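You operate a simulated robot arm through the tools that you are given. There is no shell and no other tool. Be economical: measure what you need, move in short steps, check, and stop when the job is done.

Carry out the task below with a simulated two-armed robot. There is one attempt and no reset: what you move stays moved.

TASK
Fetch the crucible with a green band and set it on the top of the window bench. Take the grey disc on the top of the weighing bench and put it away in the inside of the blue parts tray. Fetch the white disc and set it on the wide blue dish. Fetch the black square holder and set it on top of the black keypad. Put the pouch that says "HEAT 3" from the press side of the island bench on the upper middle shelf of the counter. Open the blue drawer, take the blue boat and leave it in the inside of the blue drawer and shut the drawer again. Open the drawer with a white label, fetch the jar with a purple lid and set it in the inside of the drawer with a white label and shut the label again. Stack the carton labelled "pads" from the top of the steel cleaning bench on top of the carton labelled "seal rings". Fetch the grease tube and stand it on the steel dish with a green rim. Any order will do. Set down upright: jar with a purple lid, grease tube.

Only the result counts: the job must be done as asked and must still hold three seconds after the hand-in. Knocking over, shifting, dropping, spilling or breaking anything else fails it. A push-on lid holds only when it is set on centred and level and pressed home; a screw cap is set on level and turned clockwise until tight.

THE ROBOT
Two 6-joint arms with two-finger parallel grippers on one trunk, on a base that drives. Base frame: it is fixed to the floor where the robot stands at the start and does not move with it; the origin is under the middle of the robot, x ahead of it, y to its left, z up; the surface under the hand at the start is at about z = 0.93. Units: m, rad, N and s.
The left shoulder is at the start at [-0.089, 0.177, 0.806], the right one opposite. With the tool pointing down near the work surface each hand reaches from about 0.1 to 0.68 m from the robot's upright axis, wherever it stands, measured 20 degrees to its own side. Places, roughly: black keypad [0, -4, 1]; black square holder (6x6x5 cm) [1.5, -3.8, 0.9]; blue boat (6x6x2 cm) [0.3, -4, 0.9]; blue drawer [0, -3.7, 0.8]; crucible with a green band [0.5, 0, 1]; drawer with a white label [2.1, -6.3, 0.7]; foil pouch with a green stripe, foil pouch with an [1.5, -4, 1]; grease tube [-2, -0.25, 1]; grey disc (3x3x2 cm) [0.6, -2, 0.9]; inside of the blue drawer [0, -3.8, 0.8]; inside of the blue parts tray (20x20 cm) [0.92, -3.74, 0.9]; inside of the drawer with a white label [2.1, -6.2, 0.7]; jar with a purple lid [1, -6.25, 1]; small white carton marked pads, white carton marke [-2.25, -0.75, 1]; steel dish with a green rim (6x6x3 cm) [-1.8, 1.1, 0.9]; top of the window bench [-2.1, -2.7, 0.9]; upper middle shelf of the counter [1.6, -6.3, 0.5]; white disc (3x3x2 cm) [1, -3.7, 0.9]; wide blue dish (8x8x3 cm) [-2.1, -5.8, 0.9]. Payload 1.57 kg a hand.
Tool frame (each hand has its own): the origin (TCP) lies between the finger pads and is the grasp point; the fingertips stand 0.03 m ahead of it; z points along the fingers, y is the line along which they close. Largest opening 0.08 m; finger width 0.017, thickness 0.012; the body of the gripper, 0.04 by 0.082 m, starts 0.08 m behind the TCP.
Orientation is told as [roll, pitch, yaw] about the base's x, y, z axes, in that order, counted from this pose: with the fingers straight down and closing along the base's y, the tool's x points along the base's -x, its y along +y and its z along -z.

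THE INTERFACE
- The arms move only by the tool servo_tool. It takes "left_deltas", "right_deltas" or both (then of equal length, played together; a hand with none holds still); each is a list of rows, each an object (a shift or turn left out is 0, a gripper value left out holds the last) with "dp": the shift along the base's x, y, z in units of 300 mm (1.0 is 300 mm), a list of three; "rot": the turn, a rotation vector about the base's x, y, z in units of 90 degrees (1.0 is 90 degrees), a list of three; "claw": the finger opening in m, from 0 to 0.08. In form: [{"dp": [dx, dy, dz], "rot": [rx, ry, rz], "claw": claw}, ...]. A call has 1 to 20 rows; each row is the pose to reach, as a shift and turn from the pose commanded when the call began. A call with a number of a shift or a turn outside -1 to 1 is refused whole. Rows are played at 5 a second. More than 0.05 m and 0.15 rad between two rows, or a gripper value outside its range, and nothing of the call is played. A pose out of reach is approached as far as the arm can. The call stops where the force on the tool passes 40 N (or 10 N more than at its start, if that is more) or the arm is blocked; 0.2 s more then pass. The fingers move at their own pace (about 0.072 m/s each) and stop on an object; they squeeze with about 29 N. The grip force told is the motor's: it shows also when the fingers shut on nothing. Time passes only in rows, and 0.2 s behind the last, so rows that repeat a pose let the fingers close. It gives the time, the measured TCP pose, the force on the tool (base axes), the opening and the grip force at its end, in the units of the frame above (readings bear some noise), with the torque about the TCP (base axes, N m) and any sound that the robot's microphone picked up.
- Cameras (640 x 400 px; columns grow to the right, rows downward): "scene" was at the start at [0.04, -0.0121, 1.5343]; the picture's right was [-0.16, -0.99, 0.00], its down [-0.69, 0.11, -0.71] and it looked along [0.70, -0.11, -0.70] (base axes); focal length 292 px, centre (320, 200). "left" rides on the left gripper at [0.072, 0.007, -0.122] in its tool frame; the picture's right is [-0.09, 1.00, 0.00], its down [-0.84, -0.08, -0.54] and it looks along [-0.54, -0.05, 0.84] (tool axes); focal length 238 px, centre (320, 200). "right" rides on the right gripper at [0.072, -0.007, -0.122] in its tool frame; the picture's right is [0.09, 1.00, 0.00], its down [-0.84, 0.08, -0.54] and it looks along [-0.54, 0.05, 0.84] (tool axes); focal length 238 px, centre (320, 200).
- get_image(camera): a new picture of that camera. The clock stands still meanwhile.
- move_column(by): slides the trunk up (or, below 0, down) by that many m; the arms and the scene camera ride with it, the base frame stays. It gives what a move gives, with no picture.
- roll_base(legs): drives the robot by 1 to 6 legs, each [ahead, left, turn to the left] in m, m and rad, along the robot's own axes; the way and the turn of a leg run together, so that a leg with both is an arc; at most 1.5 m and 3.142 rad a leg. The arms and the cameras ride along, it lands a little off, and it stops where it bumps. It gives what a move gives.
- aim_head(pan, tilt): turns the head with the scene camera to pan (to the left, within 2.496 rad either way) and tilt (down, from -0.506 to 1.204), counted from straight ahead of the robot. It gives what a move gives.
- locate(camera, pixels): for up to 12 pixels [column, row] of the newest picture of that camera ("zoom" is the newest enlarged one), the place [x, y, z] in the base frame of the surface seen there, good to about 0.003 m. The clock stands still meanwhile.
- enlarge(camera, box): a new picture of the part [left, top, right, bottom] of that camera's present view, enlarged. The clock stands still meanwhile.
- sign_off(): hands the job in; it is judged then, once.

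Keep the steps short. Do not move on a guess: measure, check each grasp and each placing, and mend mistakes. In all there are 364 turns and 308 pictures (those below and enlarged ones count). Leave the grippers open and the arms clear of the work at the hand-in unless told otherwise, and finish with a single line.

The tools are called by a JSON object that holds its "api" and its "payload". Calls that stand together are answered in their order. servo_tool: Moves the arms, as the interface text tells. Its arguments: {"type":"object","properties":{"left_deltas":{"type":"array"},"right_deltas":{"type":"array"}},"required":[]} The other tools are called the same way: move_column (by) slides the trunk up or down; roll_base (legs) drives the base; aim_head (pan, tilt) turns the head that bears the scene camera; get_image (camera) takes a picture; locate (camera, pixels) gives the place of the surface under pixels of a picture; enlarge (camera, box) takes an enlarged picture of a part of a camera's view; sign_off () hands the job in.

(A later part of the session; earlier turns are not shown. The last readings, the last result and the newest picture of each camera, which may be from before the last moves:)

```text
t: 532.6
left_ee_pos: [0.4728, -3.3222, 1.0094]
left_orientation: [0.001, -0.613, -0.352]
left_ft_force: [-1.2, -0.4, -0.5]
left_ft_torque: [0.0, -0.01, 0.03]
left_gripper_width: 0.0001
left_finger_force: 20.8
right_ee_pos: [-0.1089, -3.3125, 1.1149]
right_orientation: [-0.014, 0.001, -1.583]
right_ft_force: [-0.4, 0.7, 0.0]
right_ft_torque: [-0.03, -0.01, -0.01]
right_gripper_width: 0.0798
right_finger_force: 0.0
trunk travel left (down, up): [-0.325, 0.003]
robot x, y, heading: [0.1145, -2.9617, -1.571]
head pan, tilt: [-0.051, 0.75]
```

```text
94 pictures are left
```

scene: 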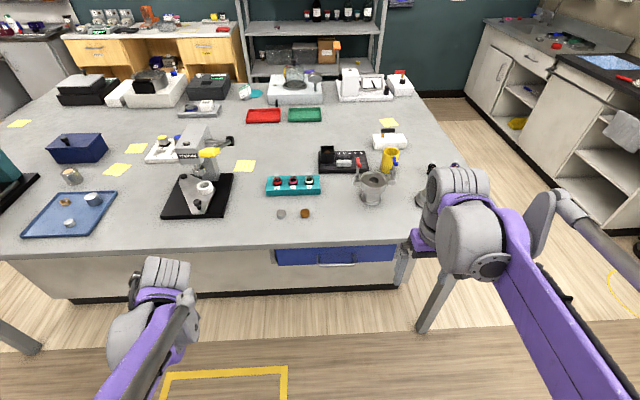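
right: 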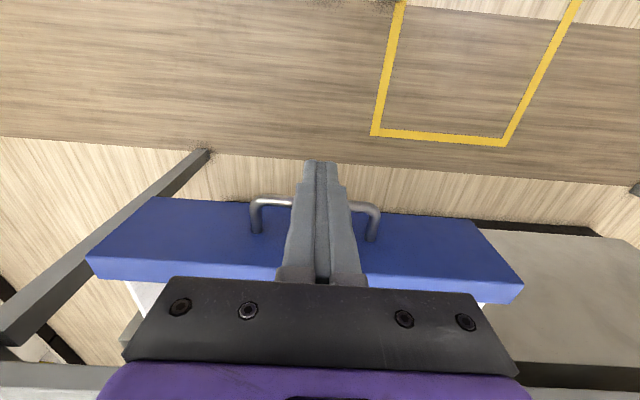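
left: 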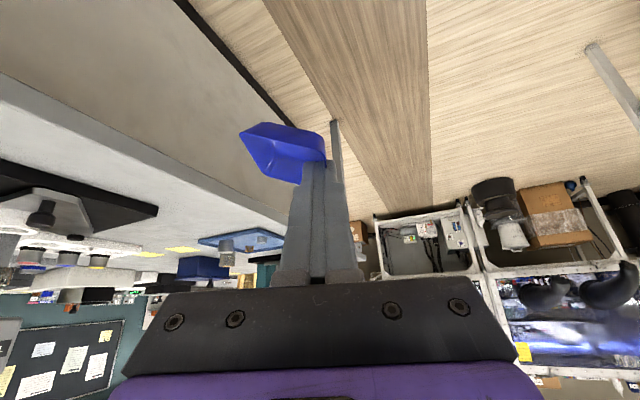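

Boat still held. Turning the right hand -90° and moving it above the drawer handle.

{"api": "servo_tool", "payload": {"right_deltas": [{"dp": [0.04, -0.07, -0.03], "rot": [0, 0, -0.09], "claw": 0.024}, {"dp": [0.08, -0.14, -0.07], "rot": [0, 0, -0.18]}, {"dp": [0.12, -0.21, -0.1], "rot": [0, 0, -0.27]}, {"dp": [0.16, -0.28, -0.14], "rot": [0, 0, -0.36]}, {"dp": [0.2, -0.35, -0.17], "rot": [0, 0, -0.45]}, {"dp": [0.24, -0.42, -0.21], "rot": [0, 0, -0.54]}, {"dp": [0.28, -0.49, -0.24], "rot": [0, 0, -0.63]}, {"dp": [0.32, -0.56, -0.28], "rot": [0, 0, -0.72]}, {"dp": [0.36, -0.63, -0.31], "rot": [0, 0, -0.81]}, {"dp": [0.4, -0.7, -0.35], "rot": [0, 0, -0.9]}, {"dp": [0.443, -0.77, -0.383], "rot": [0, 0, -0.99]}, {"dp": [0.443, -0.77, -0.383], "rot": [0, 0, -0.99]}]}}

{"api": "get_image", "payload": {"camera": "right"}}

{"api": "locate", "payload": {"camera": "right", "pixels": [[318, 110], [320, 125], [322, 110], [314, 110], [325, 125], [320, 140]]}}

```text
t: 535.2
left_ee_pos: [0.4727, -3.3208, 1.0092]
left_orientation: [-0.002, -0.61, -0.353]
left_ft_force: [-0.9, 1.1, -0.5]
left_ft_torque: [0.01, 0.01, 0.01]
left_gripper_width: 0.0
left_finger_force: 20.9
right_ee_pos: [0.0226, -3.5441, 0.9976]
right_orientation: [-0.013, 0.001, -3.14]
right_ft_force: [-0.1, 0.7, 0.1]
right_ft_torque: [0.02, 0.02, 0.02]
right_gripper_width: 0.0238
right_finger_force: 0.0
trunk travel left (down, up): [-0.325, 0.003]
robot x, y, heading: [0.1112, -2.9632, -1.573]
head pan, tilt: [-0.051, 0.75]
```

```text
93 pictures are left
```

right: 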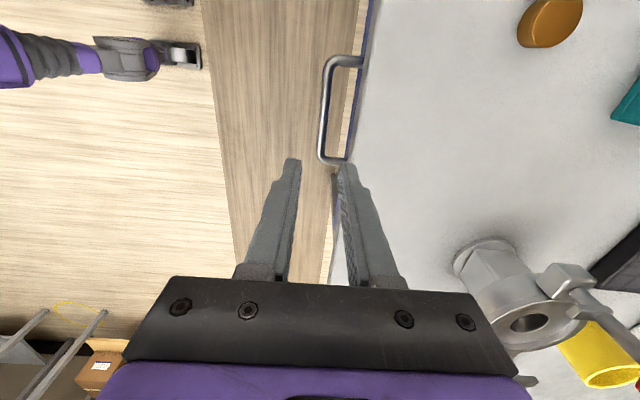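

```text
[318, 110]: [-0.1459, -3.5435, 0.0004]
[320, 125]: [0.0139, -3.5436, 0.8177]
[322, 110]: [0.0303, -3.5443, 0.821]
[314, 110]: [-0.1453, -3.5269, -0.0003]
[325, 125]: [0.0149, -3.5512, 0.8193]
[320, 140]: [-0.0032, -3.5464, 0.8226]
```

Bar at y≈-3.547. Descending and closing on it.

{"api": "servo_tool", "payload": {"right_deltas": [{"dp": [0, -0.009, -0.15]}, {"dp": [0, -0.009, -0.3]}, {"dp": [0, -0.009, -0.43]}, {"dp": [0, -0.009, -0.5]}, {"dp": [0, -0.009, -0.54]}, {"dp": [0, -0.009, -0.54], "claw": 0}, {"dp": [0, -0.009, -0.54]}, {"dp": [0, -0.009, -0.54]}]}}

{"api": "get_image", "payload": {"camera": "right"}}

```text
t: 537.0
left_ee_pos: [0.4731, -3.322, 1.0086]
left_orientation: [0.001, -0.61, -0.352]
left_ft_force: [0.3, 0.1, 0.1]
left_ft_torque: [-0.03, 0.02, 0.04]
left_gripper_width: 0.0
left_finger_force: 21.4
right_ee_pos: [0.0251, -3.5469, 0.8355]
right_orientation: [-0.012, 0.001, -3.136]
right_ft_force: [0.1, 0.0, -1.8]
right_ft_torque: [-0.01, 0.02, 0.22]
right_gripper_width: 0.0113
right_finger_force: 29.0
trunk travel left (down, up): [-0.325, 0.003]
robot x, y, heading: [0.1141, -2.9603, -1.571]
head pan, tilt: [-0.051, 0.75]
```

```text
92 pictures are left
```

right: 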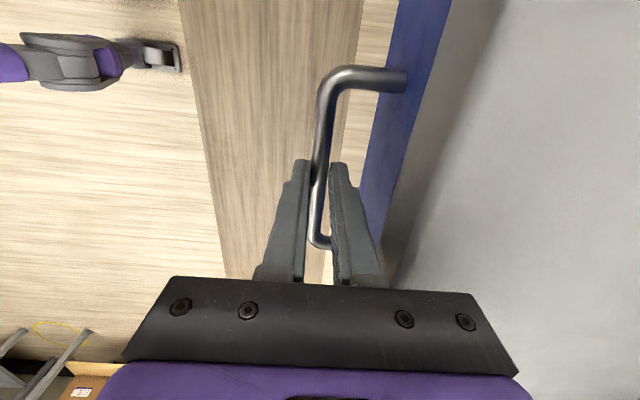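

Gripped. Pulling the drawer open 0.2 m.

{"api": "servo_tool", "payload": {"right_deltas": [{"dp": [0, 0.05, 0]}, {"dp": [0, 0.12, 0]}, {"dp": [0, 0.2, 0]}, {"dp": [0, 0.28, 0]}, {"dp": [0, 0.36, 0]}, {"dp": [0, 0.44, 0]}, {"dp": [0, 0.52, 0]}, {"dp": [0, 0.6, 0]}, {"dp": [0, 0.67, 0]}, {"dp": [0, 0.67, 0], "claw": 0.035}, {"dp": [0, 0.67, 0]}]}}

{"api": "servo_tool", "payload": {"right_deltas": [{"dp": [0, 0, 0.12]}, {"dp": [0, 0, 0.27]}, {"dp": [0, 0.02, 0.42]}, {"dp": [-0.1, 0.03, 0.52]}, {"dp": [-0.22, 0.04, 0.62]}, {"dp": [-0.34, 0.04, 0.72]}, {"dp": [-0.46, 0.04, 0.82]}, {"dp": [-0.58, 0.04, 0.92]}, {"dp": [-0.7, 0.04, 0.98]}]}}

{"api": "get_image", "payload": {"camera": "scene"}}

```text
t: 539.4
left_ee_pos: [0.4725, -3.3217, 1.0091]
left_orientation: [0.0, -0.609, -0.352]
left_ft_force: [0.1, -0.2, 0.7]
left_ft_torque: [-0.01, -0.03, 0.0]
left_gripper_width: 0.0
left_finger_force: 20.9
right_ee_pos: [0.0256, -3.3457, 0.8358]
right_orientation: [-0.013, -0.001, -3.138]
right_ft_force: [0.1, -0.6, 0.5]
right_ft_torque: [0.03, -0.03, -0.03]
right_gripper_width: 0.0351
right_finger_force: 0.0
trunk travel left (down, up): [-0.325, 0.003]
robot x, y, heading: [0.1114, -2.9624, -1.573]
head pan, tilt: [-0.051, 0.75]
```

```text
t: 541.4
left_ee_pos: [0.4723, -3.3221, 1.0094]
left_orientation: [-0.001, -0.613, -0.354]
left_ft_force: [0.6, 0.8, 0.1]
left_ft_torque: [0.02, 0.0, 0.01]
left_gripper_width: 0.0001
left_finger_force: 21.0
right_ee_pos: [-0.185, -3.3324, 1.131]
right_orientation: [-0.012, 0.001, -3.136]
right_ft_force: [0.8, 0.0, 0.0]
right_ft_torque: [0.04, -0.05, -0.01]
right_gripper_width: 0.0351
right_finger_force: 0.1
trunk travel left (down, up): [-0.325, 0.003]
robot x, y, heading: [0.1125, -2.9596, -1.578]
head pan, tilt: [-0.051, 0.75]
```

```text
91 pictures are left
```

scene: 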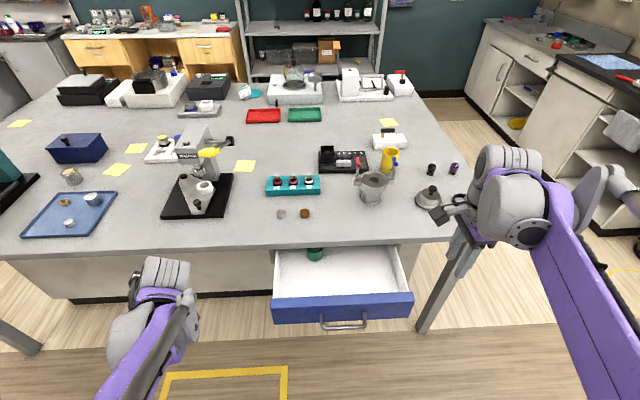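

Drawer open again. Measuring the boat's pose in the hand.

{"api": "get_image", "payload": {"camera": "left"}}

{"api": "enlarge", "payload": {"camera": "left", "box": [220, 100, 360, 200]}}

{"api": "locate", "payload": {"camera": "zoom", "pixels": [[90, 135], [170, 95], [350, 115], [405, 165], [150, 300], [310, 335], [220, 270], [250, 120], [200, 200]]}}

```text
90 pictures are left
```

left: 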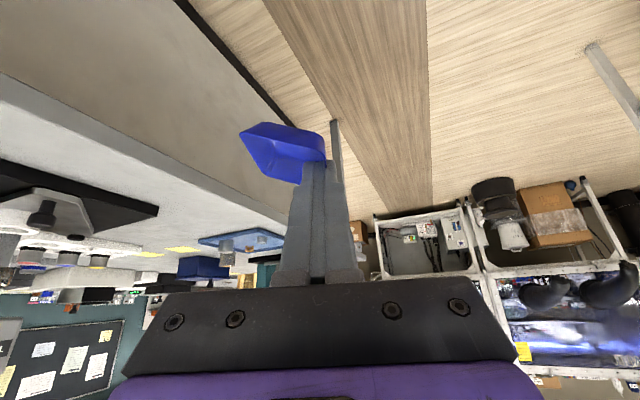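

```text
4.00 times, centred on (290, 150) of left
```

zoom: 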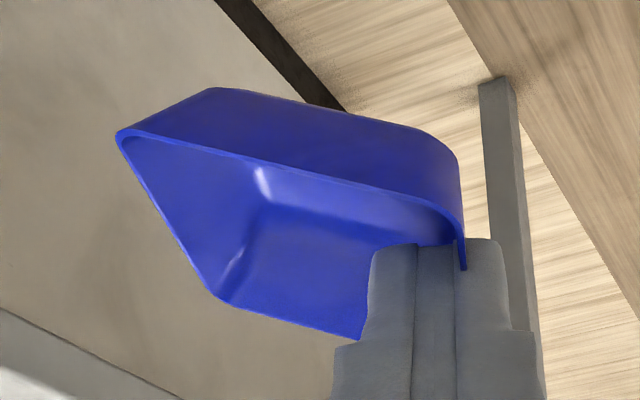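

```text
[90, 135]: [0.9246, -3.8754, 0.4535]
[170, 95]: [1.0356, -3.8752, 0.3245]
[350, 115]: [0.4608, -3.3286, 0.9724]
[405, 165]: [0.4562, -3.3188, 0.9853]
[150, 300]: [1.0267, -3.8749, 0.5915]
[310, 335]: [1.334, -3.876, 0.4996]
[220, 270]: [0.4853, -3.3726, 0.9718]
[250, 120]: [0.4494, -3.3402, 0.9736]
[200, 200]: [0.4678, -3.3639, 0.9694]
```

{"api": "locate", "payload": {"camera": "zoom", "pixels": [[125, 138], [222, 296], [355, 332], [455, 225], [215, 95], [400, 130], [280, 260], [340, 270], [300, 130], [455, 170]]}}

```text
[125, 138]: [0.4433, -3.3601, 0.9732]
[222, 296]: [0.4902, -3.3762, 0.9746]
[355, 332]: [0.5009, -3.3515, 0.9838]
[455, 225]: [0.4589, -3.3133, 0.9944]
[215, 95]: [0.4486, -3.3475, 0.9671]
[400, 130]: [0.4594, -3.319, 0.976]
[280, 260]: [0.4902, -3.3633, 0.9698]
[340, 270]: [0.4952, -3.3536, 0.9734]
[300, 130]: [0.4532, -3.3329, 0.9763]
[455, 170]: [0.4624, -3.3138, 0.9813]
```

The boat is tilted ~20° in the grip; lowest edge 0.055 below the TCP. I'll move the right hand well aside and carry the boat toward the drawer.

{"api": "servo_tool", "payload": {"left_deltas": [{"dp": [0, 0, 0.05]}, {"dp": [-0.06, -0.02, 0.08]}, {"dp": [-0.18, -0.06, 0.08]}, {"dp": [-0.3, -0.1, 0.08]}, {"dp": [-0.42, -0.15, 0.08]}, {"dp": [-0.54, -0.2, 0.08]}, {"dp": [-0.66, -0.25, 0.08]}, {"dp": [-0.78, -0.3, 0.08]}, {"dp": [-0.9, -0.35, 0.08]}], "right_deltas": [{"dp": [-0.1, 0.03, 0.03]}, {"dp": [-0.2, 0.06, 0.06]}, {"dp": [-0.3, 0.1, 0.1]}, {"dp": [-0.4, 0.13, 0.13]}, {"dp": [-0.5, 0.16, 0.15]}, {"dp": [-0.55, 0.2, 0.15]}, {"dp": [-0.55, 0.2, 0.15]}, {"dp": [-0.55, 0.2, 0.15]}, {"dp": [-0.55, 0.2, 0.15]}]}}

{"api": "get_image", "payload": {"camera": "left"}}

{"api": "get_image", "payload": {"camera": "scene"}}

```text
t: 543.4
left_ee_pos: [0.202, -3.4265, 1.0321]
left_orientation: [0.001, -0.611, -0.353]
left_ft_force: [-0.4, -0.6, 0.2]
left_ft_torque: [0.0, 0.0, 0.04]
left_gripper_width: 0.0
left_finger_force: 21.6
right_ee_pos: [-0.353, -3.2735, 1.1746]
right_orientation: [-0.012, 0.001, -3.138]
right_ft_force: [0.6, 0.8, 0.2]
right_ft_torque: [-0.01, 0.0, 0.04]
right_gripper_width: 0.0349
right_finger_force: 0.1
trunk travel left (down, up): [-0.325, 0.003]
robot x, y, heading: [0.1138, -2.9603, -1.575]
head pan, tilt: [-0.051, 0.75]
```

```text
88 pictures are left
```

left: 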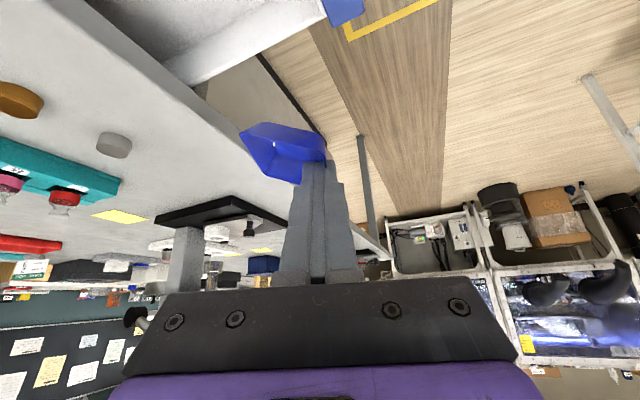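

```text
87 pictures are left
```

scene: 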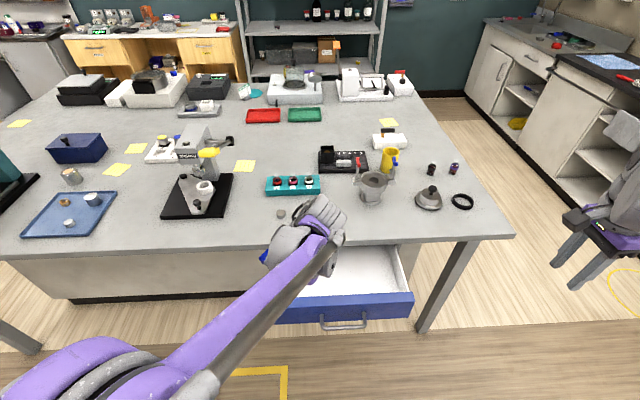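

Moving over the drawer and lowering to about 1 cm above the floor.

{"api": "servo_tool", "payload": {"left_deltas": [{"dp": [-0.12, -0.05, 0]}, {"dp": [-0.25, -0.1, 0]}, {"dp": [-0.38, -0.15, 0]}, {"dp": [-0.507, -0.205, 0]}, {"dp": [-0.507, -0.205, -0.12]}, {"dp": [-0.507, -0.205, -0.25]}, {"dp": [-0.507, -0.205, -0.38]}, {"dp": [-0.507, -0.205, -0.5]}, {"dp": [-0.507, -0.205, -0.5]}]}}

{"api": "get_image", "payload": {"camera": "scene"}}

{"api": "get_image", "payload": {"camera": "left"}}

{"api": "get_image", "payload": {"camera": "right"}}

```text
t: 545.4
left_ee_pos: [0.0511, -3.4933, 0.8816]
left_orientation: [-0.002, -0.61, -0.353]
left_ft_force: [-0.4, 0.1, 0.5]
left_ft_torque: [-0.02, 0.01, -0.02]
left_gripper_width: 0.0
left_finger_force: 21.2
right_ee_pos: [-0.3505, -3.2729, 1.1753]
right_orientation: [-0.011, 0.001, -3.139]
right_ft_force: [0.5, -0.4, -0.6]
right_ft_torque: [0.01, -0.02, 0.0]
right_gripper_width: 0.0351
right_finger_force: 0.1
trunk travel left (down, up): [-0.325, 0.003]
robot x, y, heading: [0.1161, -2.9626, -1.571]
head pan, tilt: [-0.051, 0.75]
```

```text
86 pictures are left
```

scene: 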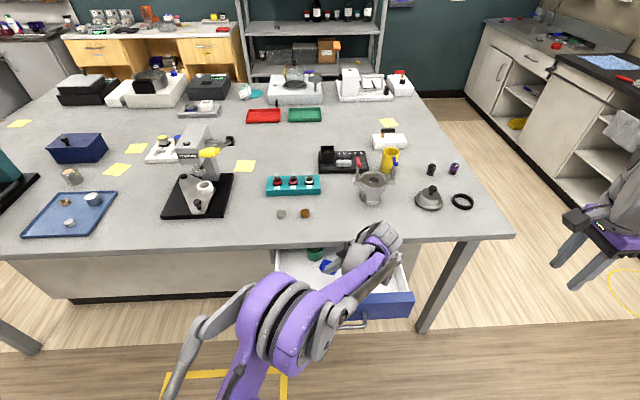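

```text
85 pictures are left
```

left: 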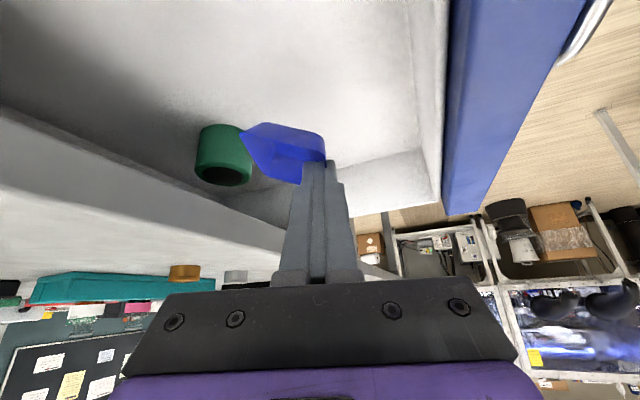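

```text
84 pictures are left
```

right: 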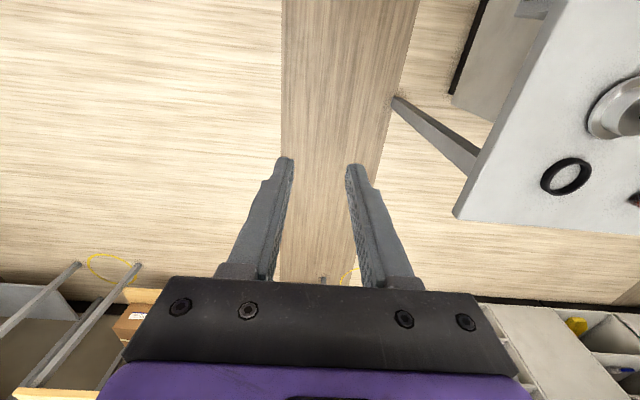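

{"api": "locate", "payload": {"camera": "scene", "pixels": [[375, 230], [390, 230], [360, 245], [385, 245], [328, 265], [316, 255], [380, 232]]}}

{"api": "enlarge", "payload": {"camera": "scene", "box": [270, 210, 430, 330]}}

```text
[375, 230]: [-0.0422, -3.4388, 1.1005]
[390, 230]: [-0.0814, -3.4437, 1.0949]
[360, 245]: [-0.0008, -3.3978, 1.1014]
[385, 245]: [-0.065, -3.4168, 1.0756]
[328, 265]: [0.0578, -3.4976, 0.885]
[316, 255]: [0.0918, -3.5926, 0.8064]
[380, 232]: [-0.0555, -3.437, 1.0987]
```

```text
3.33 times, centred on (350, 270) of scene
```

zoom: 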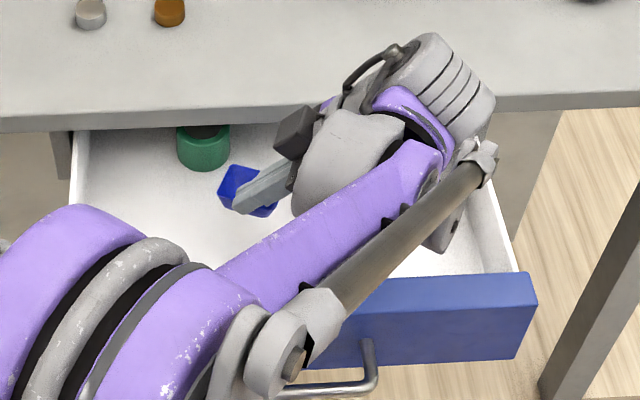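

Clear. Lowering the last 5 cm slowly, shifting 15 mm away from the green item.

{"api": "servo_tool", "payload": {"left_deltas": [{"dp": [-0.05, 0.01, 0]}, {"dp": [-0.05, 0.01, -0.06]}, {"dp": [-0.05, 0.01, -0.12]}, {"dp": [-0.05, 0.01, -0.15]}, {"dp": [-0.05, 0.01, -0.165]}, {"dp": [-0.05, 0.01, -0.175]}, {"dp": [-0.05, 0.01, -0.182]}, {"dp": [-0.05, 0.01, -0.188]}]}}

{"api": "get_image", "payload": {"camera": "left"}}

{"api": "enlarge", "payload": {"camera": "scene", "box": [290, 230, 370, 290]}}

```text
t: 547.2
left_ee_pos: [0.0355, -3.4858, 0.8259]
left_orientation: [-0.001, -0.613, -0.351]
left_ft_force: [0.0, 0.0, 0.2]
left_ft_torque: [0.0, -0.02, 0.02]
left_gripper_width: 0.0
left_finger_force: 21.2
right_ee_pos: [-0.3503, -3.2745, 1.1758]
right_orientation: [-0.012, 0.0, -3.138]
right_ft_force: [-1.1, 0.9, 0.7]
right_ft_torque: [0.01, 0.0, 0.04]
right_gripper_width: 0.035
right_finger_force: 0.0
trunk travel left (down, up): [-0.325, 0.003]
robot x, y, heading: [0.1161, -2.9618, -1.57]
head pan, tilt: [-0.051, 0.75]
```

```text
82 pictures are left
```

left: 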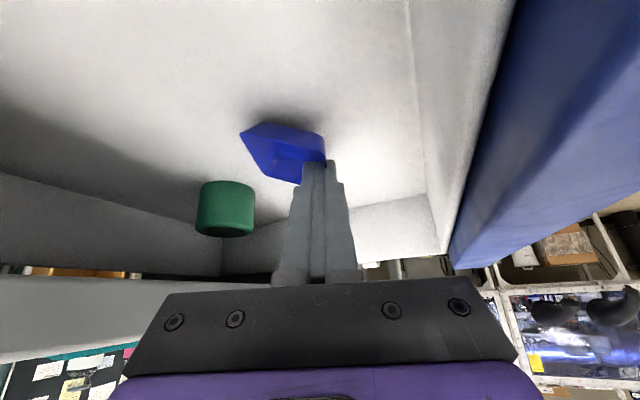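

```text
6.67 times, centred on (330, 260) of scene
```

zoom: 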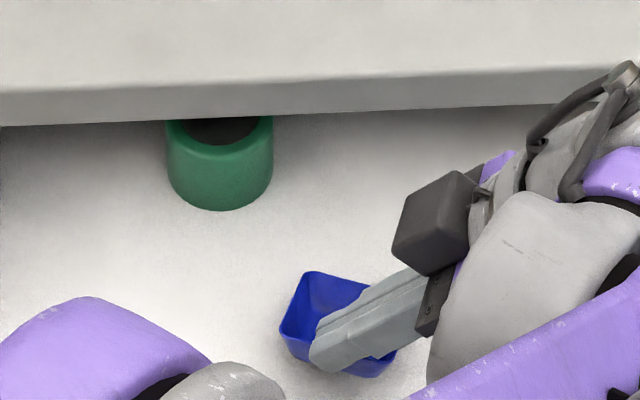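

Near the floor. A few more small steps until contact.

{"api": "servo_tool", "payload": {"left_deltas": [{"dp": [0, 0, -0.007]}, {"dp": [0, 0, -0.014]}, {"dp": [0, 0, -0.021]}, {"dp": [0, 0, -0.028]}]}}

{"api": "get_image", "payload": {"camera": "left"}}

```text
t: 548.2
left_ee_pos: [0.0346, -3.4868, 0.8184]
left_orientation: [0.0, -0.614, -0.352]
left_ft_force: [0.0, 1.8, 2.0]
left_ft_torque: [-0.02, -0.02, 0.03]
left_gripper_width: 0.0
left_finger_force: 21.3
right_ee_pos: [-0.3504, -3.2729, 1.1769]
right_orientation: [-0.013, -0.001, -3.138]
right_ft_force: [0.1, 1.1, -0.1]
right_ft_torque: [0.04, 0.0, 0.02]
right_gripper_width: 0.0351
right_finger_force: 0.0
trunk travel left (down, up): [-0.325, 0.003]
robot x, y, heading: [0.1131, -2.963, -1.575]
head pan, tilt: [-0.051, 0.75]
```

```text
80 pictures are left
```

left: 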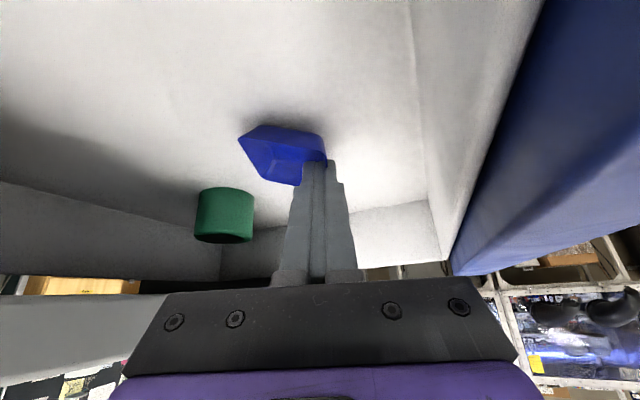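

Light contact; the low edge touches. Two more millimetres, then open slightly and lift back along the hand axis.

{"api": "servo_tool", "payload": {"left_deltas": [{"dp": [0, 0, -0.006]}, {"dp": [0, 0, -0.012]}, {"dp": [0, 0, -0.012], "claw": 0.016}, {"dp": [0, 0, -0.012]}, {"dp": [0, 0, 0.0]}, {"dp": [-0.01, 0.003, 0.03]}, {"dp": [-0.03, 0.01, 0.1]}, {"dp": [-0.05, 0.02, 0.2]}, {"dp": [-0.05, 0.02, 0.34]}]}}

{"api": "get_image", "payload": {"camera": "left"}}

{"api": "enlarge", "payload": {"camera": "scene", "box": [290, 220, 400, 300]}}

```text
t: 550.2
left_ee_pos: [0.0227, -3.478, 0.9198]
left_orientation: [-0.001, -0.611, -0.352]
left_ft_force: [1.1, -0.7, -0.5]
left_ft_torque: [0.02, 0.01, -0.02]
left_gripper_width: 0.0159
left_finger_force: 0.1
right_ee_pos: [-0.3507, -3.2723, 1.1759]
right_orientation: [-0.013, 0.0, -3.138]
right_ft_force: [-0.4, 0.1, -0.8]
right_ft_torque: [0.01, -0.01, 0.0]
right_gripper_width: 0.035
right_finger_force: 0.0
trunk travel left (down, up): [-0.325, 0.003]
robot x, y, heading: [0.1149, -2.9607, -1.57]
head pan, tilt: [-0.051, 0.75]
```

```text
79 pictures are left
```

left: 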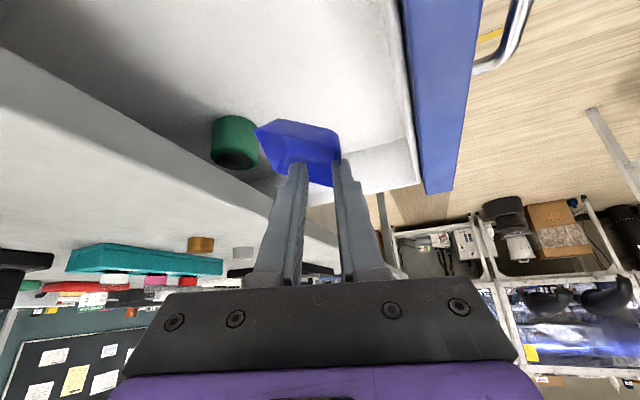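

```text
5.00 times, centred on (345, 260) of scene
```

zoom: 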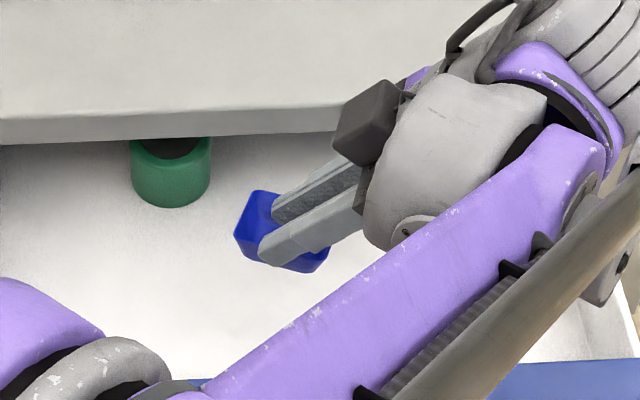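

The boat seems to have come up with the hand again. Measuring where it is.

{"api": "enlarge", "payload": {"camera": "left", "box": [230, 90, 370, 200]}}

{"api": "locate", "payload": {"camera": "left", "pixels": [[262, 130], [290, 125], [335, 140], [290, 150], [280, 165], [325, 175], [320, 155]]}}

```text
3.64 times, centred on (300, 145) of left
```

zoom: 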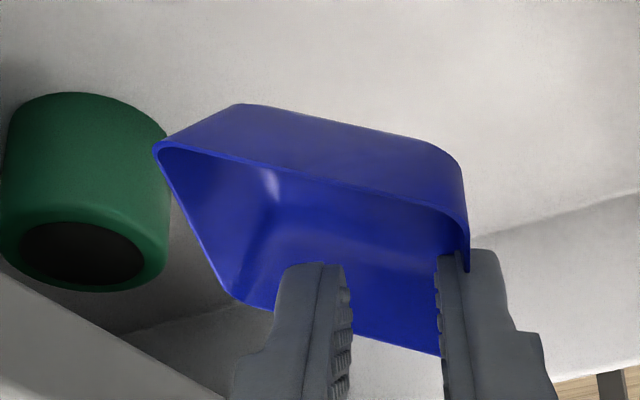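

```text
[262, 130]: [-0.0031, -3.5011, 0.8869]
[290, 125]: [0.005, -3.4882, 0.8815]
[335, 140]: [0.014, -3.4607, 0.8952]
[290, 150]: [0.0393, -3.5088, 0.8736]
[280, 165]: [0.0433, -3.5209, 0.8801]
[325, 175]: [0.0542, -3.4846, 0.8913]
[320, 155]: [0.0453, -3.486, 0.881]
```

The boat's wall is jammed on one finger. I'll lower it to the drawer floor and open the fingers fully: the other finger pushes the opposite wall from inside and should strip it off.

{"api": "servo_tool", "payload": {"left_deltas": [{"dp": [0.02, -0.01, -0.12]}, {"dp": [0.03, -0.02, -0.24]}, {"dp": [0.03, -0.02, -0.3]}, {"dp": [0.03, -0.02, -0.325]}, {"dp": [0.03, -0.02, -0.335], "claw": 0.03}, {"dp": [0.03, -0.02, -0.335], "claw": 0.045}, {"dp": [0.03, -0.02, -0.335], "claw": 0.06}, {"dp": [0.03, -0.02, -0.335], "claw": 0.078}, {"dp": [0.03, -0.02, -0.335]}, {"dp": [0.03, -0.02, -0.335]}]}}

{"api": "get_image", "payload": {"camera": "left"}}

```text
t: 552.4
left_ee_pos: [0.0295, -3.4851, 0.8194]
left_orientation: [0.001, -0.612, -0.351]
left_ft_force: [-0.4, 0.7, 0.9]
left_ft_torque: [0.03, 0.01, 0.01]
left_gripper_width: 0.0779
left_finger_force: 0.1
right_ee_pos: [-0.3509, -3.2725, 1.1777]
right_orientation: [-0.01, 0.0, -3.138]
right_ft_force: [-0.6, 0.5, 0.1]
right_ft_torque: [0.03, -0.02, 0.01]
right_gripper_width: 0.035
right_finger_force: 0.1
trunk travel left (down, up): [-0.325, 0.003]
robot x, y, heading: [0.1171, -2.9614, -1.572]
head pan, tilt: [-0.051, 0.75]
```

```text
76 pictures are left
```

left: 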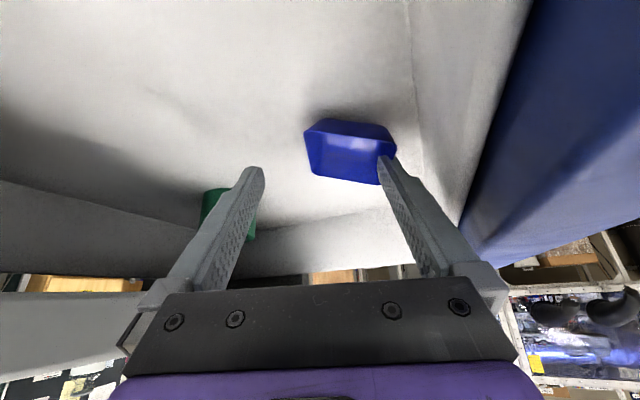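

{"api": "enlarge", "payload": {"camera": "left", "box": [290, 90, 430, 210]}}

{"api": "locate", "payload": {"camera": "left", "pixels": [[307, 130], [390, 140], [313, 172], [378, 180], [345, 125], [350, 160], [395, 155], [425, 170]]}}

```text
3.33 times, centred on (360, 150) of left
```

zoom: 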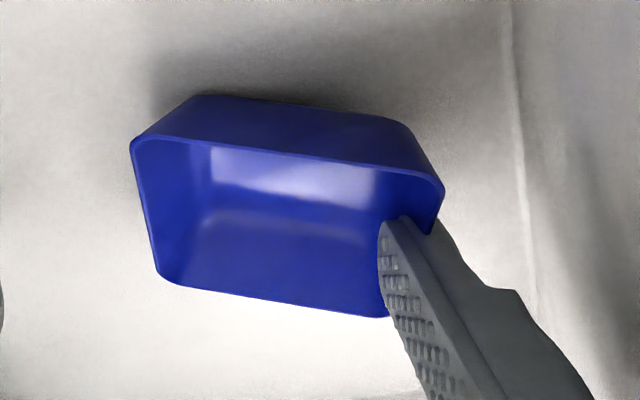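

```text
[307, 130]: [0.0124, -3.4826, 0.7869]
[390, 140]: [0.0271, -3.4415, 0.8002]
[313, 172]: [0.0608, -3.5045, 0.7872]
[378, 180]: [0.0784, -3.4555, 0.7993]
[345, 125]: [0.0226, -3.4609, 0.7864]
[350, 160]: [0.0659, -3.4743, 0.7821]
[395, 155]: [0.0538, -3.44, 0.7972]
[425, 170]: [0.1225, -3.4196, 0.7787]
```

The boat now sits nearly on the floor, still hooked on the front finger. I'll lower 10 mm so it is flat and both fingertips are inside rim height, then close stepwise: the free finger pushes the far wall from outside and slides the hooked finger free into the boat.

{"api": "servo_tool", "payload": {"left_deltas": [{"dp": [0, 0, -0.01]}, {"dp": [0, 0, -0.02]}, {"dp": [0, 0, -0.03]}, {"dp": [0, 0, -0.037]}]}}

{"api": "get_image", "payload": {"camera": "left"}}

{"api": "locate", "payload": {"camera": "left", "pixels": [[307, 130], [390, 140], [313, 172], [378, 180], [345, 125], [350, 160]]}}

```text
t: 553.4
left_ee_pos: [0.0283, -3.4855, 0.8093]
left_orientation: [-0.003, -0.613, -0.352]
left_ft_force: [-0.9, -1.0, 10.3]
left_ft_torque: [0.47, 0.29, 0.09]
left_gripper_width: 0.078
left_finger_force: 0.2
right_ee_pos: [-0.3516, -3.2715, 1.1771]
right_orientation: [-0.01, -0.001, -3.139]
right_ft_force: [0.0, 0.3, -0.2]
right_ft_torque: [-0.01, 0.02, -0.03]
right_gripper_width: 0.0348
right_finger_force: 0.1
trunk travel left (down, up): [-0.325, 0.003]
robot x, y, heading: [0.1146, -2.9589, -1.574]
head pan, tilt: [-0.051, 0.75]
```

```text
74 pictures are left
```

left: 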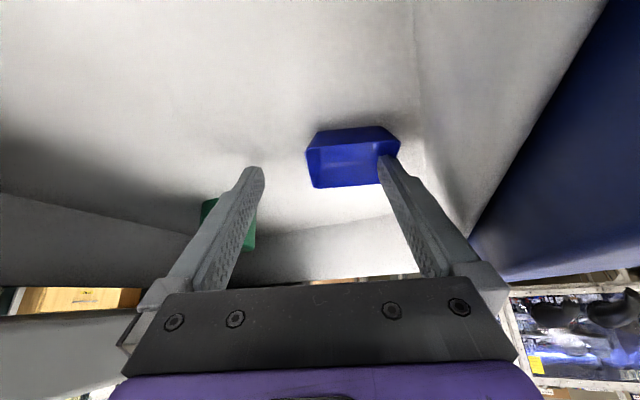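

```text
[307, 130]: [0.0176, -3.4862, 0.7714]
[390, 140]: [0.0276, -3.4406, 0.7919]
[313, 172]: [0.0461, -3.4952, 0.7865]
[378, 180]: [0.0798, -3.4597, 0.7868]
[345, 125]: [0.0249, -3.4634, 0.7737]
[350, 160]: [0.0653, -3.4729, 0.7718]
```

The boat is now flat on the floor. Closing stepwise.

{"api": "servo_tool", "payload": {"left_deltas": [{"dp": [0, 0, 0.003], "claw": 0.06}, {"dp": [0, 0, 0.003], "claw": 0.05}, {"dp": [0, 0, 0.003], "claw": 0.045}, {"dp": [0, 0, 0.003], "claw": 0.04}, {"dp": [0, 0, 0.003], "claw": 0.036}, {"dp": [0, 0, 0.003]}]}}

{"api": "enlarge", "payload": {"camera": "left", "box": [230, 90, 410, 210]}}

```text
t: 554.8
left_ee_pos: [0.0309, -3.4848, 0.8079]
left_orientation: [-0.001, -0.61, -0.352]
left_ft_force: [-0.6, 0.1, 0.4]
left_ft_torque: [-0.01, 0.03, 0.03]
left_gripper_width: 0.0359
left_finger_force: 0.0
right_ee_pos: [-0.3516, -3.2736, 1.1758]
right_orientation: [-0.013, 0.0, -3.139]
right_ft_force: [-0.4, 0.5, 0.2]
right_ft_torque: [0.01, 0.01, -0.04]
right_gripper_width: 0.035
right_finger_force: 0.0
trunk travel left (down, up): [-0.325, 0.003]
robot x, y, heading: [0.1134, -2.9622, -1.574]
head pan, tilt: [-0.051, 0.75]
```

```text
3.33 times, centred on (320, 150) of left
```

zoom: 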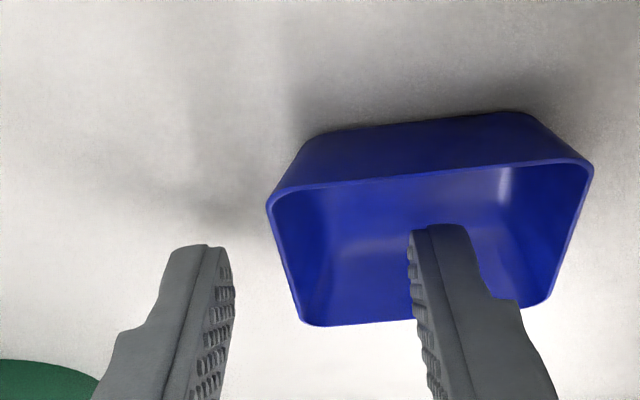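

The boat came free and stands flat on the drawer floor. Lifting the hand straight out.

{"api": "servo_tool", "payload": {"left_deltas": [{"dp": [0, 0, 0.03]}, {"dp": [0, 0, 0.1]}, {"dp": [0, 0, 0.22]}, {"dp": [0, 0, 0.36]}, {"dp": [0, 0, 0.5]}, {"dp": [0.05, 0.03, 0.64]}, {"dp": [0.12, 0.06, 0.76]}]}}

{"api": "get_image", "payload": {"camera": "left"}}

{"api": "get_image", "payload": {"camera": "scene"}}

```text
t: 556.4
left_ee_pos: [0.0654, -3.4671, 1.0395]
left_orientation: [-0.002, -0.611, -0.351]
left_ft_force: [0.6, -0.2, 0.8]
left_ft_torque: [-0.04, 0.04, 0.0]
left_gripper_width: 0.0359
left_finger_force: 0.0
right_ee_pos: [-0.3494, -3.2726, 1.176]
right_orientation: [-0.012, -0.001, -3.138]
right_ft_force: [-0.5, 0.1, 0.1]
right_ft_torque: [-0.01, 0.02, -0.03]
right_gripper_width: 0.0349
right_finger_force: 0.0
trunk travel left (down, up): [-0.325, 0.003]
robot x, y, heading: [0.1178, -2.9623, -1.57]
head pan, tilt: [-0.051, 0.75]
```

```text
72 pictures are left
```

left: 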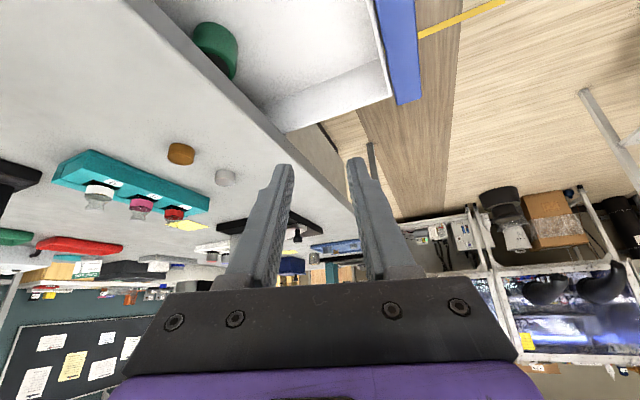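

```text
71 pictures are left
```

scene: 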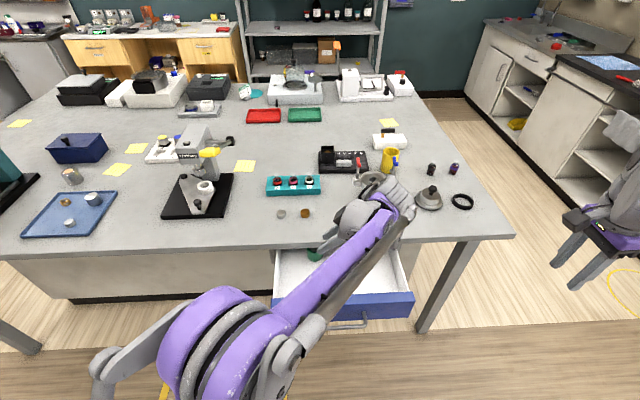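

Moving the left hand aside to the left and undoing the tilt.

{"api": "servo_tool", "payload": {"left_deltas": [{"dp": [0.12, 0.05, 0.05]}, {"dp": [0.24, 0.1, 0.1]}, {"dp": [0.36, 0.15, 0.15], "rot": [0.027, 0.073, 0]}, {"dp": [0.48, 0.2, 0.2], "rot": [0.053, 0.146, 0]}, {"dp": [0.6, 0.25, 0.25], "rot": [0.08, 0.22, 0]}, {"dp": [0.7, 0.3, 0.3], "rot": [0.106, 0.293, 0]}, {"dp": [0.8, 0.34, 0.34], "rot": [0.133, 0.366, 0]}]}}

{"api": "get_image", "payload": {"camera": "scene"}}

{"api": "enlarge", "payload": {"camera": "scene", "box": [260, 230, 430, 340]}}

```text
t: 558.0
left_ee_pos: [0.3085, -3.3665, 1.1417]
left_orientation: [-0.003, 0.003, -0.353]
left_ft_force: [0.2, -0.3, 0.5]
left_ft_torque: [-0.04, 0.0, 0.0]
left_gripper_width: 0.036
left_finger_force: 0.0
right_ee_pos: [-0.3506, -3.2732, 1.1761]
right_orientation: [-0.013, 0.002, -3.138]
right_ft_force: [0.8, 0.7, -0.4]
right_ft_torque: [-0.02, -0.01, -0.01]
right_gripper_width: 0.0351
right_finger_force: 0.0
trunk travel left (down, up): [-0.325, 0.003]
robot x, y, heading: [0.111, -2.9618, -1.575]
head pan, tilt: [-0.051, 0.75]
```

```text
70 pictures are left
```

scene: 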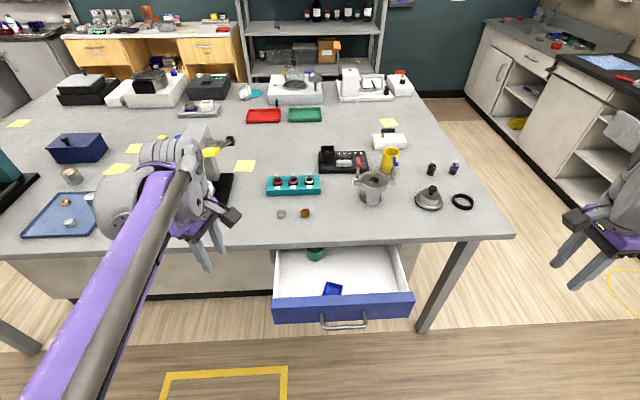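

```text
3.64 times, centred on (345, 285) of scene
```

zoom: 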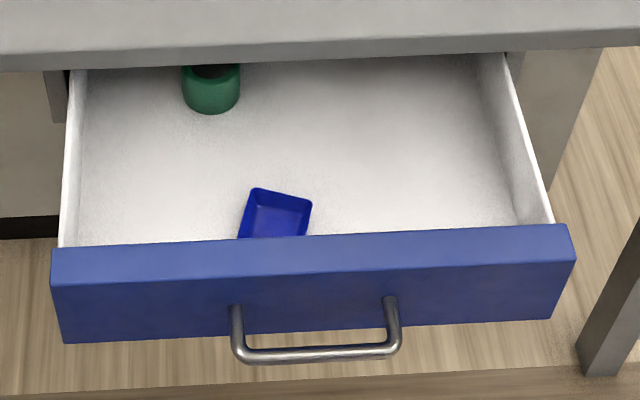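

The boat lies in the drawer. Now shutting it: right hand, fingers closed, down in front of the bar.

{"api": "servo_tool", "payload": {"right_deltas": [{"dp": [0.13, 0, -0.02], "claw": 0}, {"dp": [0.26, -0.01, -0.04]}, {"dp": [0.39, -0.02, -0.06]}, {"dp": [0.52, -0.03, -0.08]}, {"dp": [0.65, -0.04, -0.1]}, {"dp": [0.78, -0.05, -0.12]}, {"dp": [0.9, -0.06, -0.15]}, {"dp": [1.0, -0.07, -0.2]}, {"dp": [1.0, -0.07, -0.3]}]}}

{"api": "servo_tool", "payload": {"right_deltas": [{"dp": [0.12, 0, -0.05]}, {"dp": [0.245, 0, -0.12]}, {"dp": [0.245, 0, -0.27]}, {"dp": [0.245, 0, -0.42]}, {"dp": [0.245, 0, -0.57]}, {"dp": [0.245, 0, -0.72]}, {"dp": [0.245, 0, -0.86]}]}}

{"api": "get_image", "payload": {"camera": "right"}}

```text
t: 560.0
left_ee_pos: [0.3066, -3.3669, 1.1421]
left_orientation: [-0.003, 0.0, -0.351]
left_ft_force: [-0.5, -0.5, -0.9]
left_ft_torque: [-0.03, -0.02, 0.02]
left_gripper_width: 0.036
left_finger_force: 0.0
right_ee_pos: [-0.0485, -3.2936, 1.0862]
right_orientation: [-0.014, -0.001, -3.138]
right_ft_force: [-0.1, -0.3, 0.0]
right_ft_torque: [-0.02, -0.02, 0.02]
right_gripper_width: 0.0001
right_finger_force: 21.2
trunk travel left (down, up): [-0.325, 0.003]
robot x, y, heading: [0.1136, -2.9615, -1.572]
head pan, tilt: [-0.051, 0.75]
```

```text
t: 561.6
left_ee_pos: [0.3052, -3.3675, 1.1417]
left_orientation: [-0.002, 0.001, -0.35]
left_ft_force: [-0.5, -0.6, 0.4]
left_ft_torque: [0.04, 0.01, -0.01]
left_gripper_width: 0.036
left_finger_force: 0.1
right_ee_pos: [0.023, -3.2948, 0.8302]
right_orientation: [-0.012, -0.001, -3.138]
right_ft_force: [0.5, -0.4, -0.4]
right_ft_torque: [0.04, -0.04, -0.02]
right_gripper_width: 0.0001
right_finger_force: 21.3
trunk travel left (down, up): [-0.325, 0.003]
robot x, y, heading: [0.1152, -2.961, -1.573]
head pan, tilt: [-0.051, 0.75]
```

```text
68 pictures are left
```

right: 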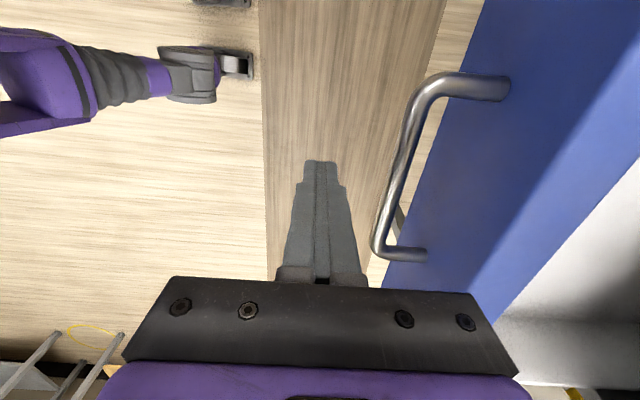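

In front of the bar. Pushing slowly shut.

{"api": "servo_tool", "payload": {"right_deltas": [{"dp": [0, -0.05, -0.01]}, {"dp": [0, -0.1, -0.01]}, {"dp": [0, -0.15, -0.01]}, {"dp": [0, -0.2, -0.01]}, {"dp": [0, -0.25, -0.01]}, {"dp": [0, -0.3, -0.01]}, {"dp": [0, -0.35, -0.01]}, {"dp": [0, -0.4, -0.01]}, {"dp": [0, -0.45, -0.01]}, {"dp": [0, -0.5, -0.01]}, {"dp": [0, -0.55, -0.01]}, {"dp": [0, -0.6, -0.01]}, {"dp": [0, -0.65, -0.01]}, {"dp": [0, -0.7, -0.01]}, {"dp": [0, -0.74, -0.01]}, {"dp": [0, -0.765, -0.01]}, {"dp": [0, -0.78, -0.01]}, {"dp": [0, -0.795, -0.01]}]}}

{"api": "get_image", "payload": {"camera": "right"}}

{"api": "locate", "payload": {"camera": "right", "pixels": [[430, 150], [400, 200], [450, 120], [345, 130], [400, 100]]}}

```text
t: 565.4
left_ee_pos: [0.3063, -3.3662, 1.1415]
left_orientation: [-0.002, 0.002, -0.351]
left_ft_force: [-1.2, -0.6, -0.5]
left_ft_torque: [0.01, 0.0, -0.02]
left_gripper_width: 0.0356
left_finger_force: 0.1
right_ee_pos: [0.0217, -3.5313, 0.8252]
right_orientation: [-0.013, 0.001, -3.139]
right_ft_force: [-0.9, 3.8, -1.1]
right_ft_torque: [0.05, 0.01, 0.01]
right_gripper_width: 0.0001
right_finger_force: 21.8
trunk travel left (down, up): [-0.325, 0.003]
robot x, y, heading: [0.1161, -2.9598, -1.572]
head pan, tilt: [-0.051, 0.75]
```

```text
67 pictures are left
```

right: 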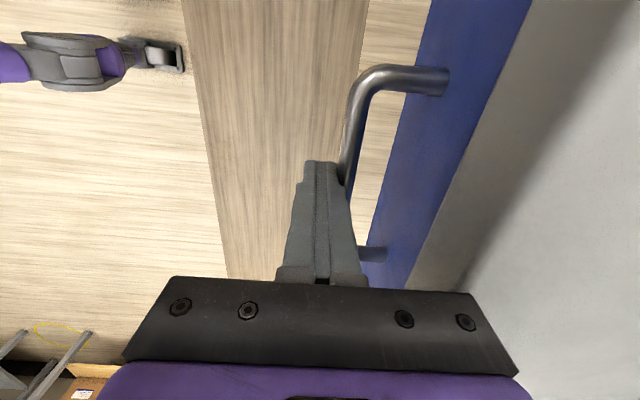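

```text
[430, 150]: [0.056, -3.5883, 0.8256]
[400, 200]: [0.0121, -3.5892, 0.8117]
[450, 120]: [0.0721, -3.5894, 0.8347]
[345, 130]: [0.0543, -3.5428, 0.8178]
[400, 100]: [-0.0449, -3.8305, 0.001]
```

Panel at y -3.589, same as when first shut. One more 2 mm nudge to confirm the stop.

{"api": "servo_tool", "payload": {"right_deltas": [{"dp": [0, -0.005, 0]}, {"dp": [0, -0.01, 0]}, {"dp": [0, -0.015, 0]}]}}

{"api": "servo_tool", "payload": {"right_deltas": [{"dp": [0, 0.1, 0]}, {"dp": [0, 0.25, 0]}, {"dp": [0, 0.4, 0]}, {"dp": [0, 0.55, 0.03]}, {"dp": [0, 0.62, 0.15]}, {"dp": [-0.05, 0.65, 0.3]}, {"dp": [-0.12, 0.65, 0.45]}, {"dp": [-0.2, 0.65, 0.6]}, {"dp": [-0.3, 0.65, 0.75]}, {"dp": [-0.4, 0.65, 0.9]}, {"dp": [-0.5, 0.65, 0.98], "claw": 0.08}]}}

{"api": "get_image", "payload": {"camera": "scene"}}

```text
t: 566.2
left_ee_pos: [0.3074, -3.3633, 1.1421]
left_orientation: [-0.005, -0.002, -0.353]
left_ft_force: [-0.2, -0.7, -0.5]
left_ft_torque: [-0.01, 0.0, -0.02]
left_gripper_width: 0.0361
left_finger_force: 0.1
right_ee_pos: [0.0225, -3.5321, 0.8244]
right_orientation: [-0.016, 0.001, -3.138]
right_ft_force: [-1.8, 31.2, -5.7]
right_ft_torque: [0.35, -0.01, 0.04]
right_gripper_width: 0.0
right_finger_force: 21.8
trunk travel left (down, up): [-0.325, 0.003]
robot x, y, heading: [0.1109, -2.9603, -1.573]
head pan, tilt: [-0.051, 0.75]
```

```text
refused: row 8 steps farther than a row can; nothing moved
```

```text
66 pictures are left
```

scene: 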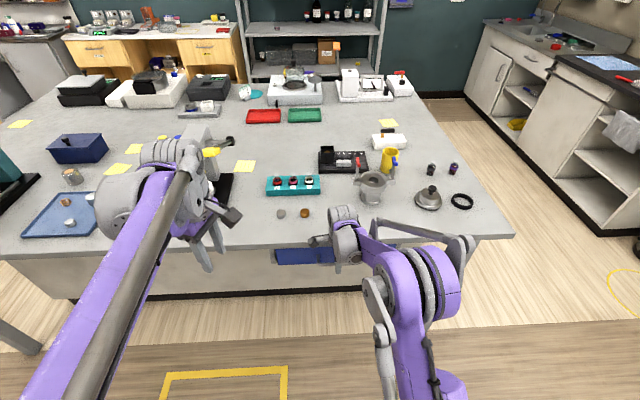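

Firm stop: it's shut. Withdrawing with smaller steps and opening both grippers.

{"api": "servo_tool", "payload": {"right_deltas": [{"dp": [0, 0.1, 0]}, {"dp": [0, 0.25, 0]}, {"dp": [0, 0.4, 0]}, {"dp": [0, 0.54, 0.03]}, {"dp": [0, 0.62, 0.14]}, {"dp": [-0.03, 0.65, 0.28]}, {"dp": [-0.08, 0.65, 0.42]}, {"dp": [-0.14, 0.65, 0.56]}, {"dp": [-0.2, 0.65, 0.7]}, {"dp": [-0.27, 0.65, 0.83]}, {"dp": [-0.35, 0.65, 0.95], "claw": 0.08}, {"dp": [-0.35, 0.65, 0.95]}], "left_deltas": [{"claw": 0.08}, {"dp": [0, 0.05, 0.02]}, {"dp": [0, 0.1, 0.04]}, {"dp": [0, 0.15, 0.06]}, {"dp": [0, 0.2, 0.08]}, {"dp": [0, 0.2, 0.08]}, {"dp": [0, 0.2, 0.08]}, {"dp": [0, 0.2, 0.08]}, {"dp": [0, 0.2, 0.08]}, {"dp": [0, 0.2, 0.08]}, {"dp": [0, 0.2, 0.08]}, {"dp": [0, 0.2, 0.08]}]}}

{"api": "get_image", "payload": {"camera": "scene"}}

{"api": "enlarge", "payload": {"camera": "scene", "box": [250, 130, 450, 290]}}

```text
t: 568.8
left_ee_pos: [0.3054, -3.3067, 1.1637]
left_orientation: [-0.005, 0.0, -0.35]
left_ft_force: [0.2, 0.9, 0.4]
left_ft_torque: [-0.01, -0.01, 0.0]
left_gripper_width: 0.08
left_finger_force: 0.1
right_ee_pos: [-0.0847, -3.3422, 1.1116]
right_orientation: [-0.012, 0.001, -3.137]
right_ft_force: [0.5, 0.0, -0.5]
right_ft_torque: [-0.01, 0.03, -0.02]
right_gripper_width: 0.0796
right_finger_force: 0.6
trunk travel left (down, up): [-0.325, 0.003]
robot x, y, heading: [0.114, -2.9608, -1.574]
head pan, tilt: [-0.051, 0.75]
```

```text
65 pictures are left
```

scene: 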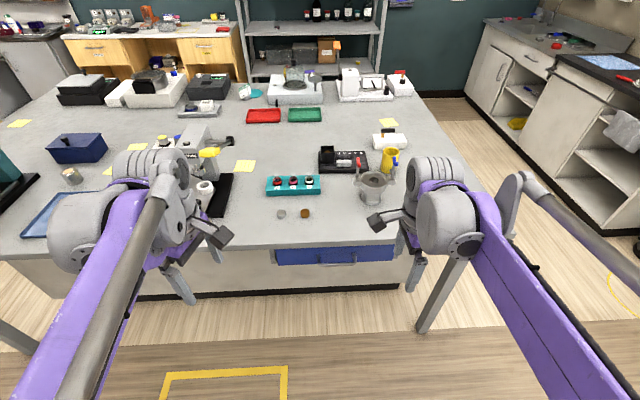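

```text
2.50 times, centred on (350, 210) of scene
```

zoom: 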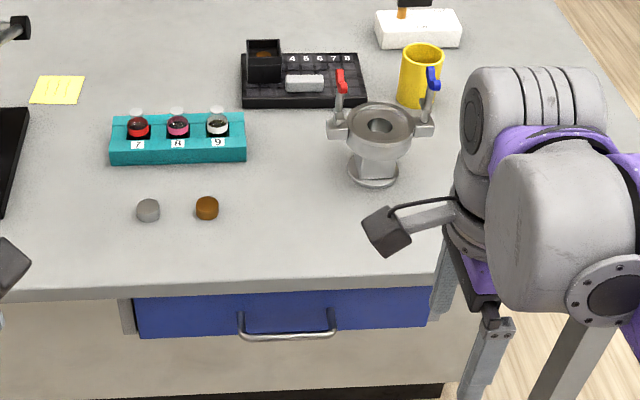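

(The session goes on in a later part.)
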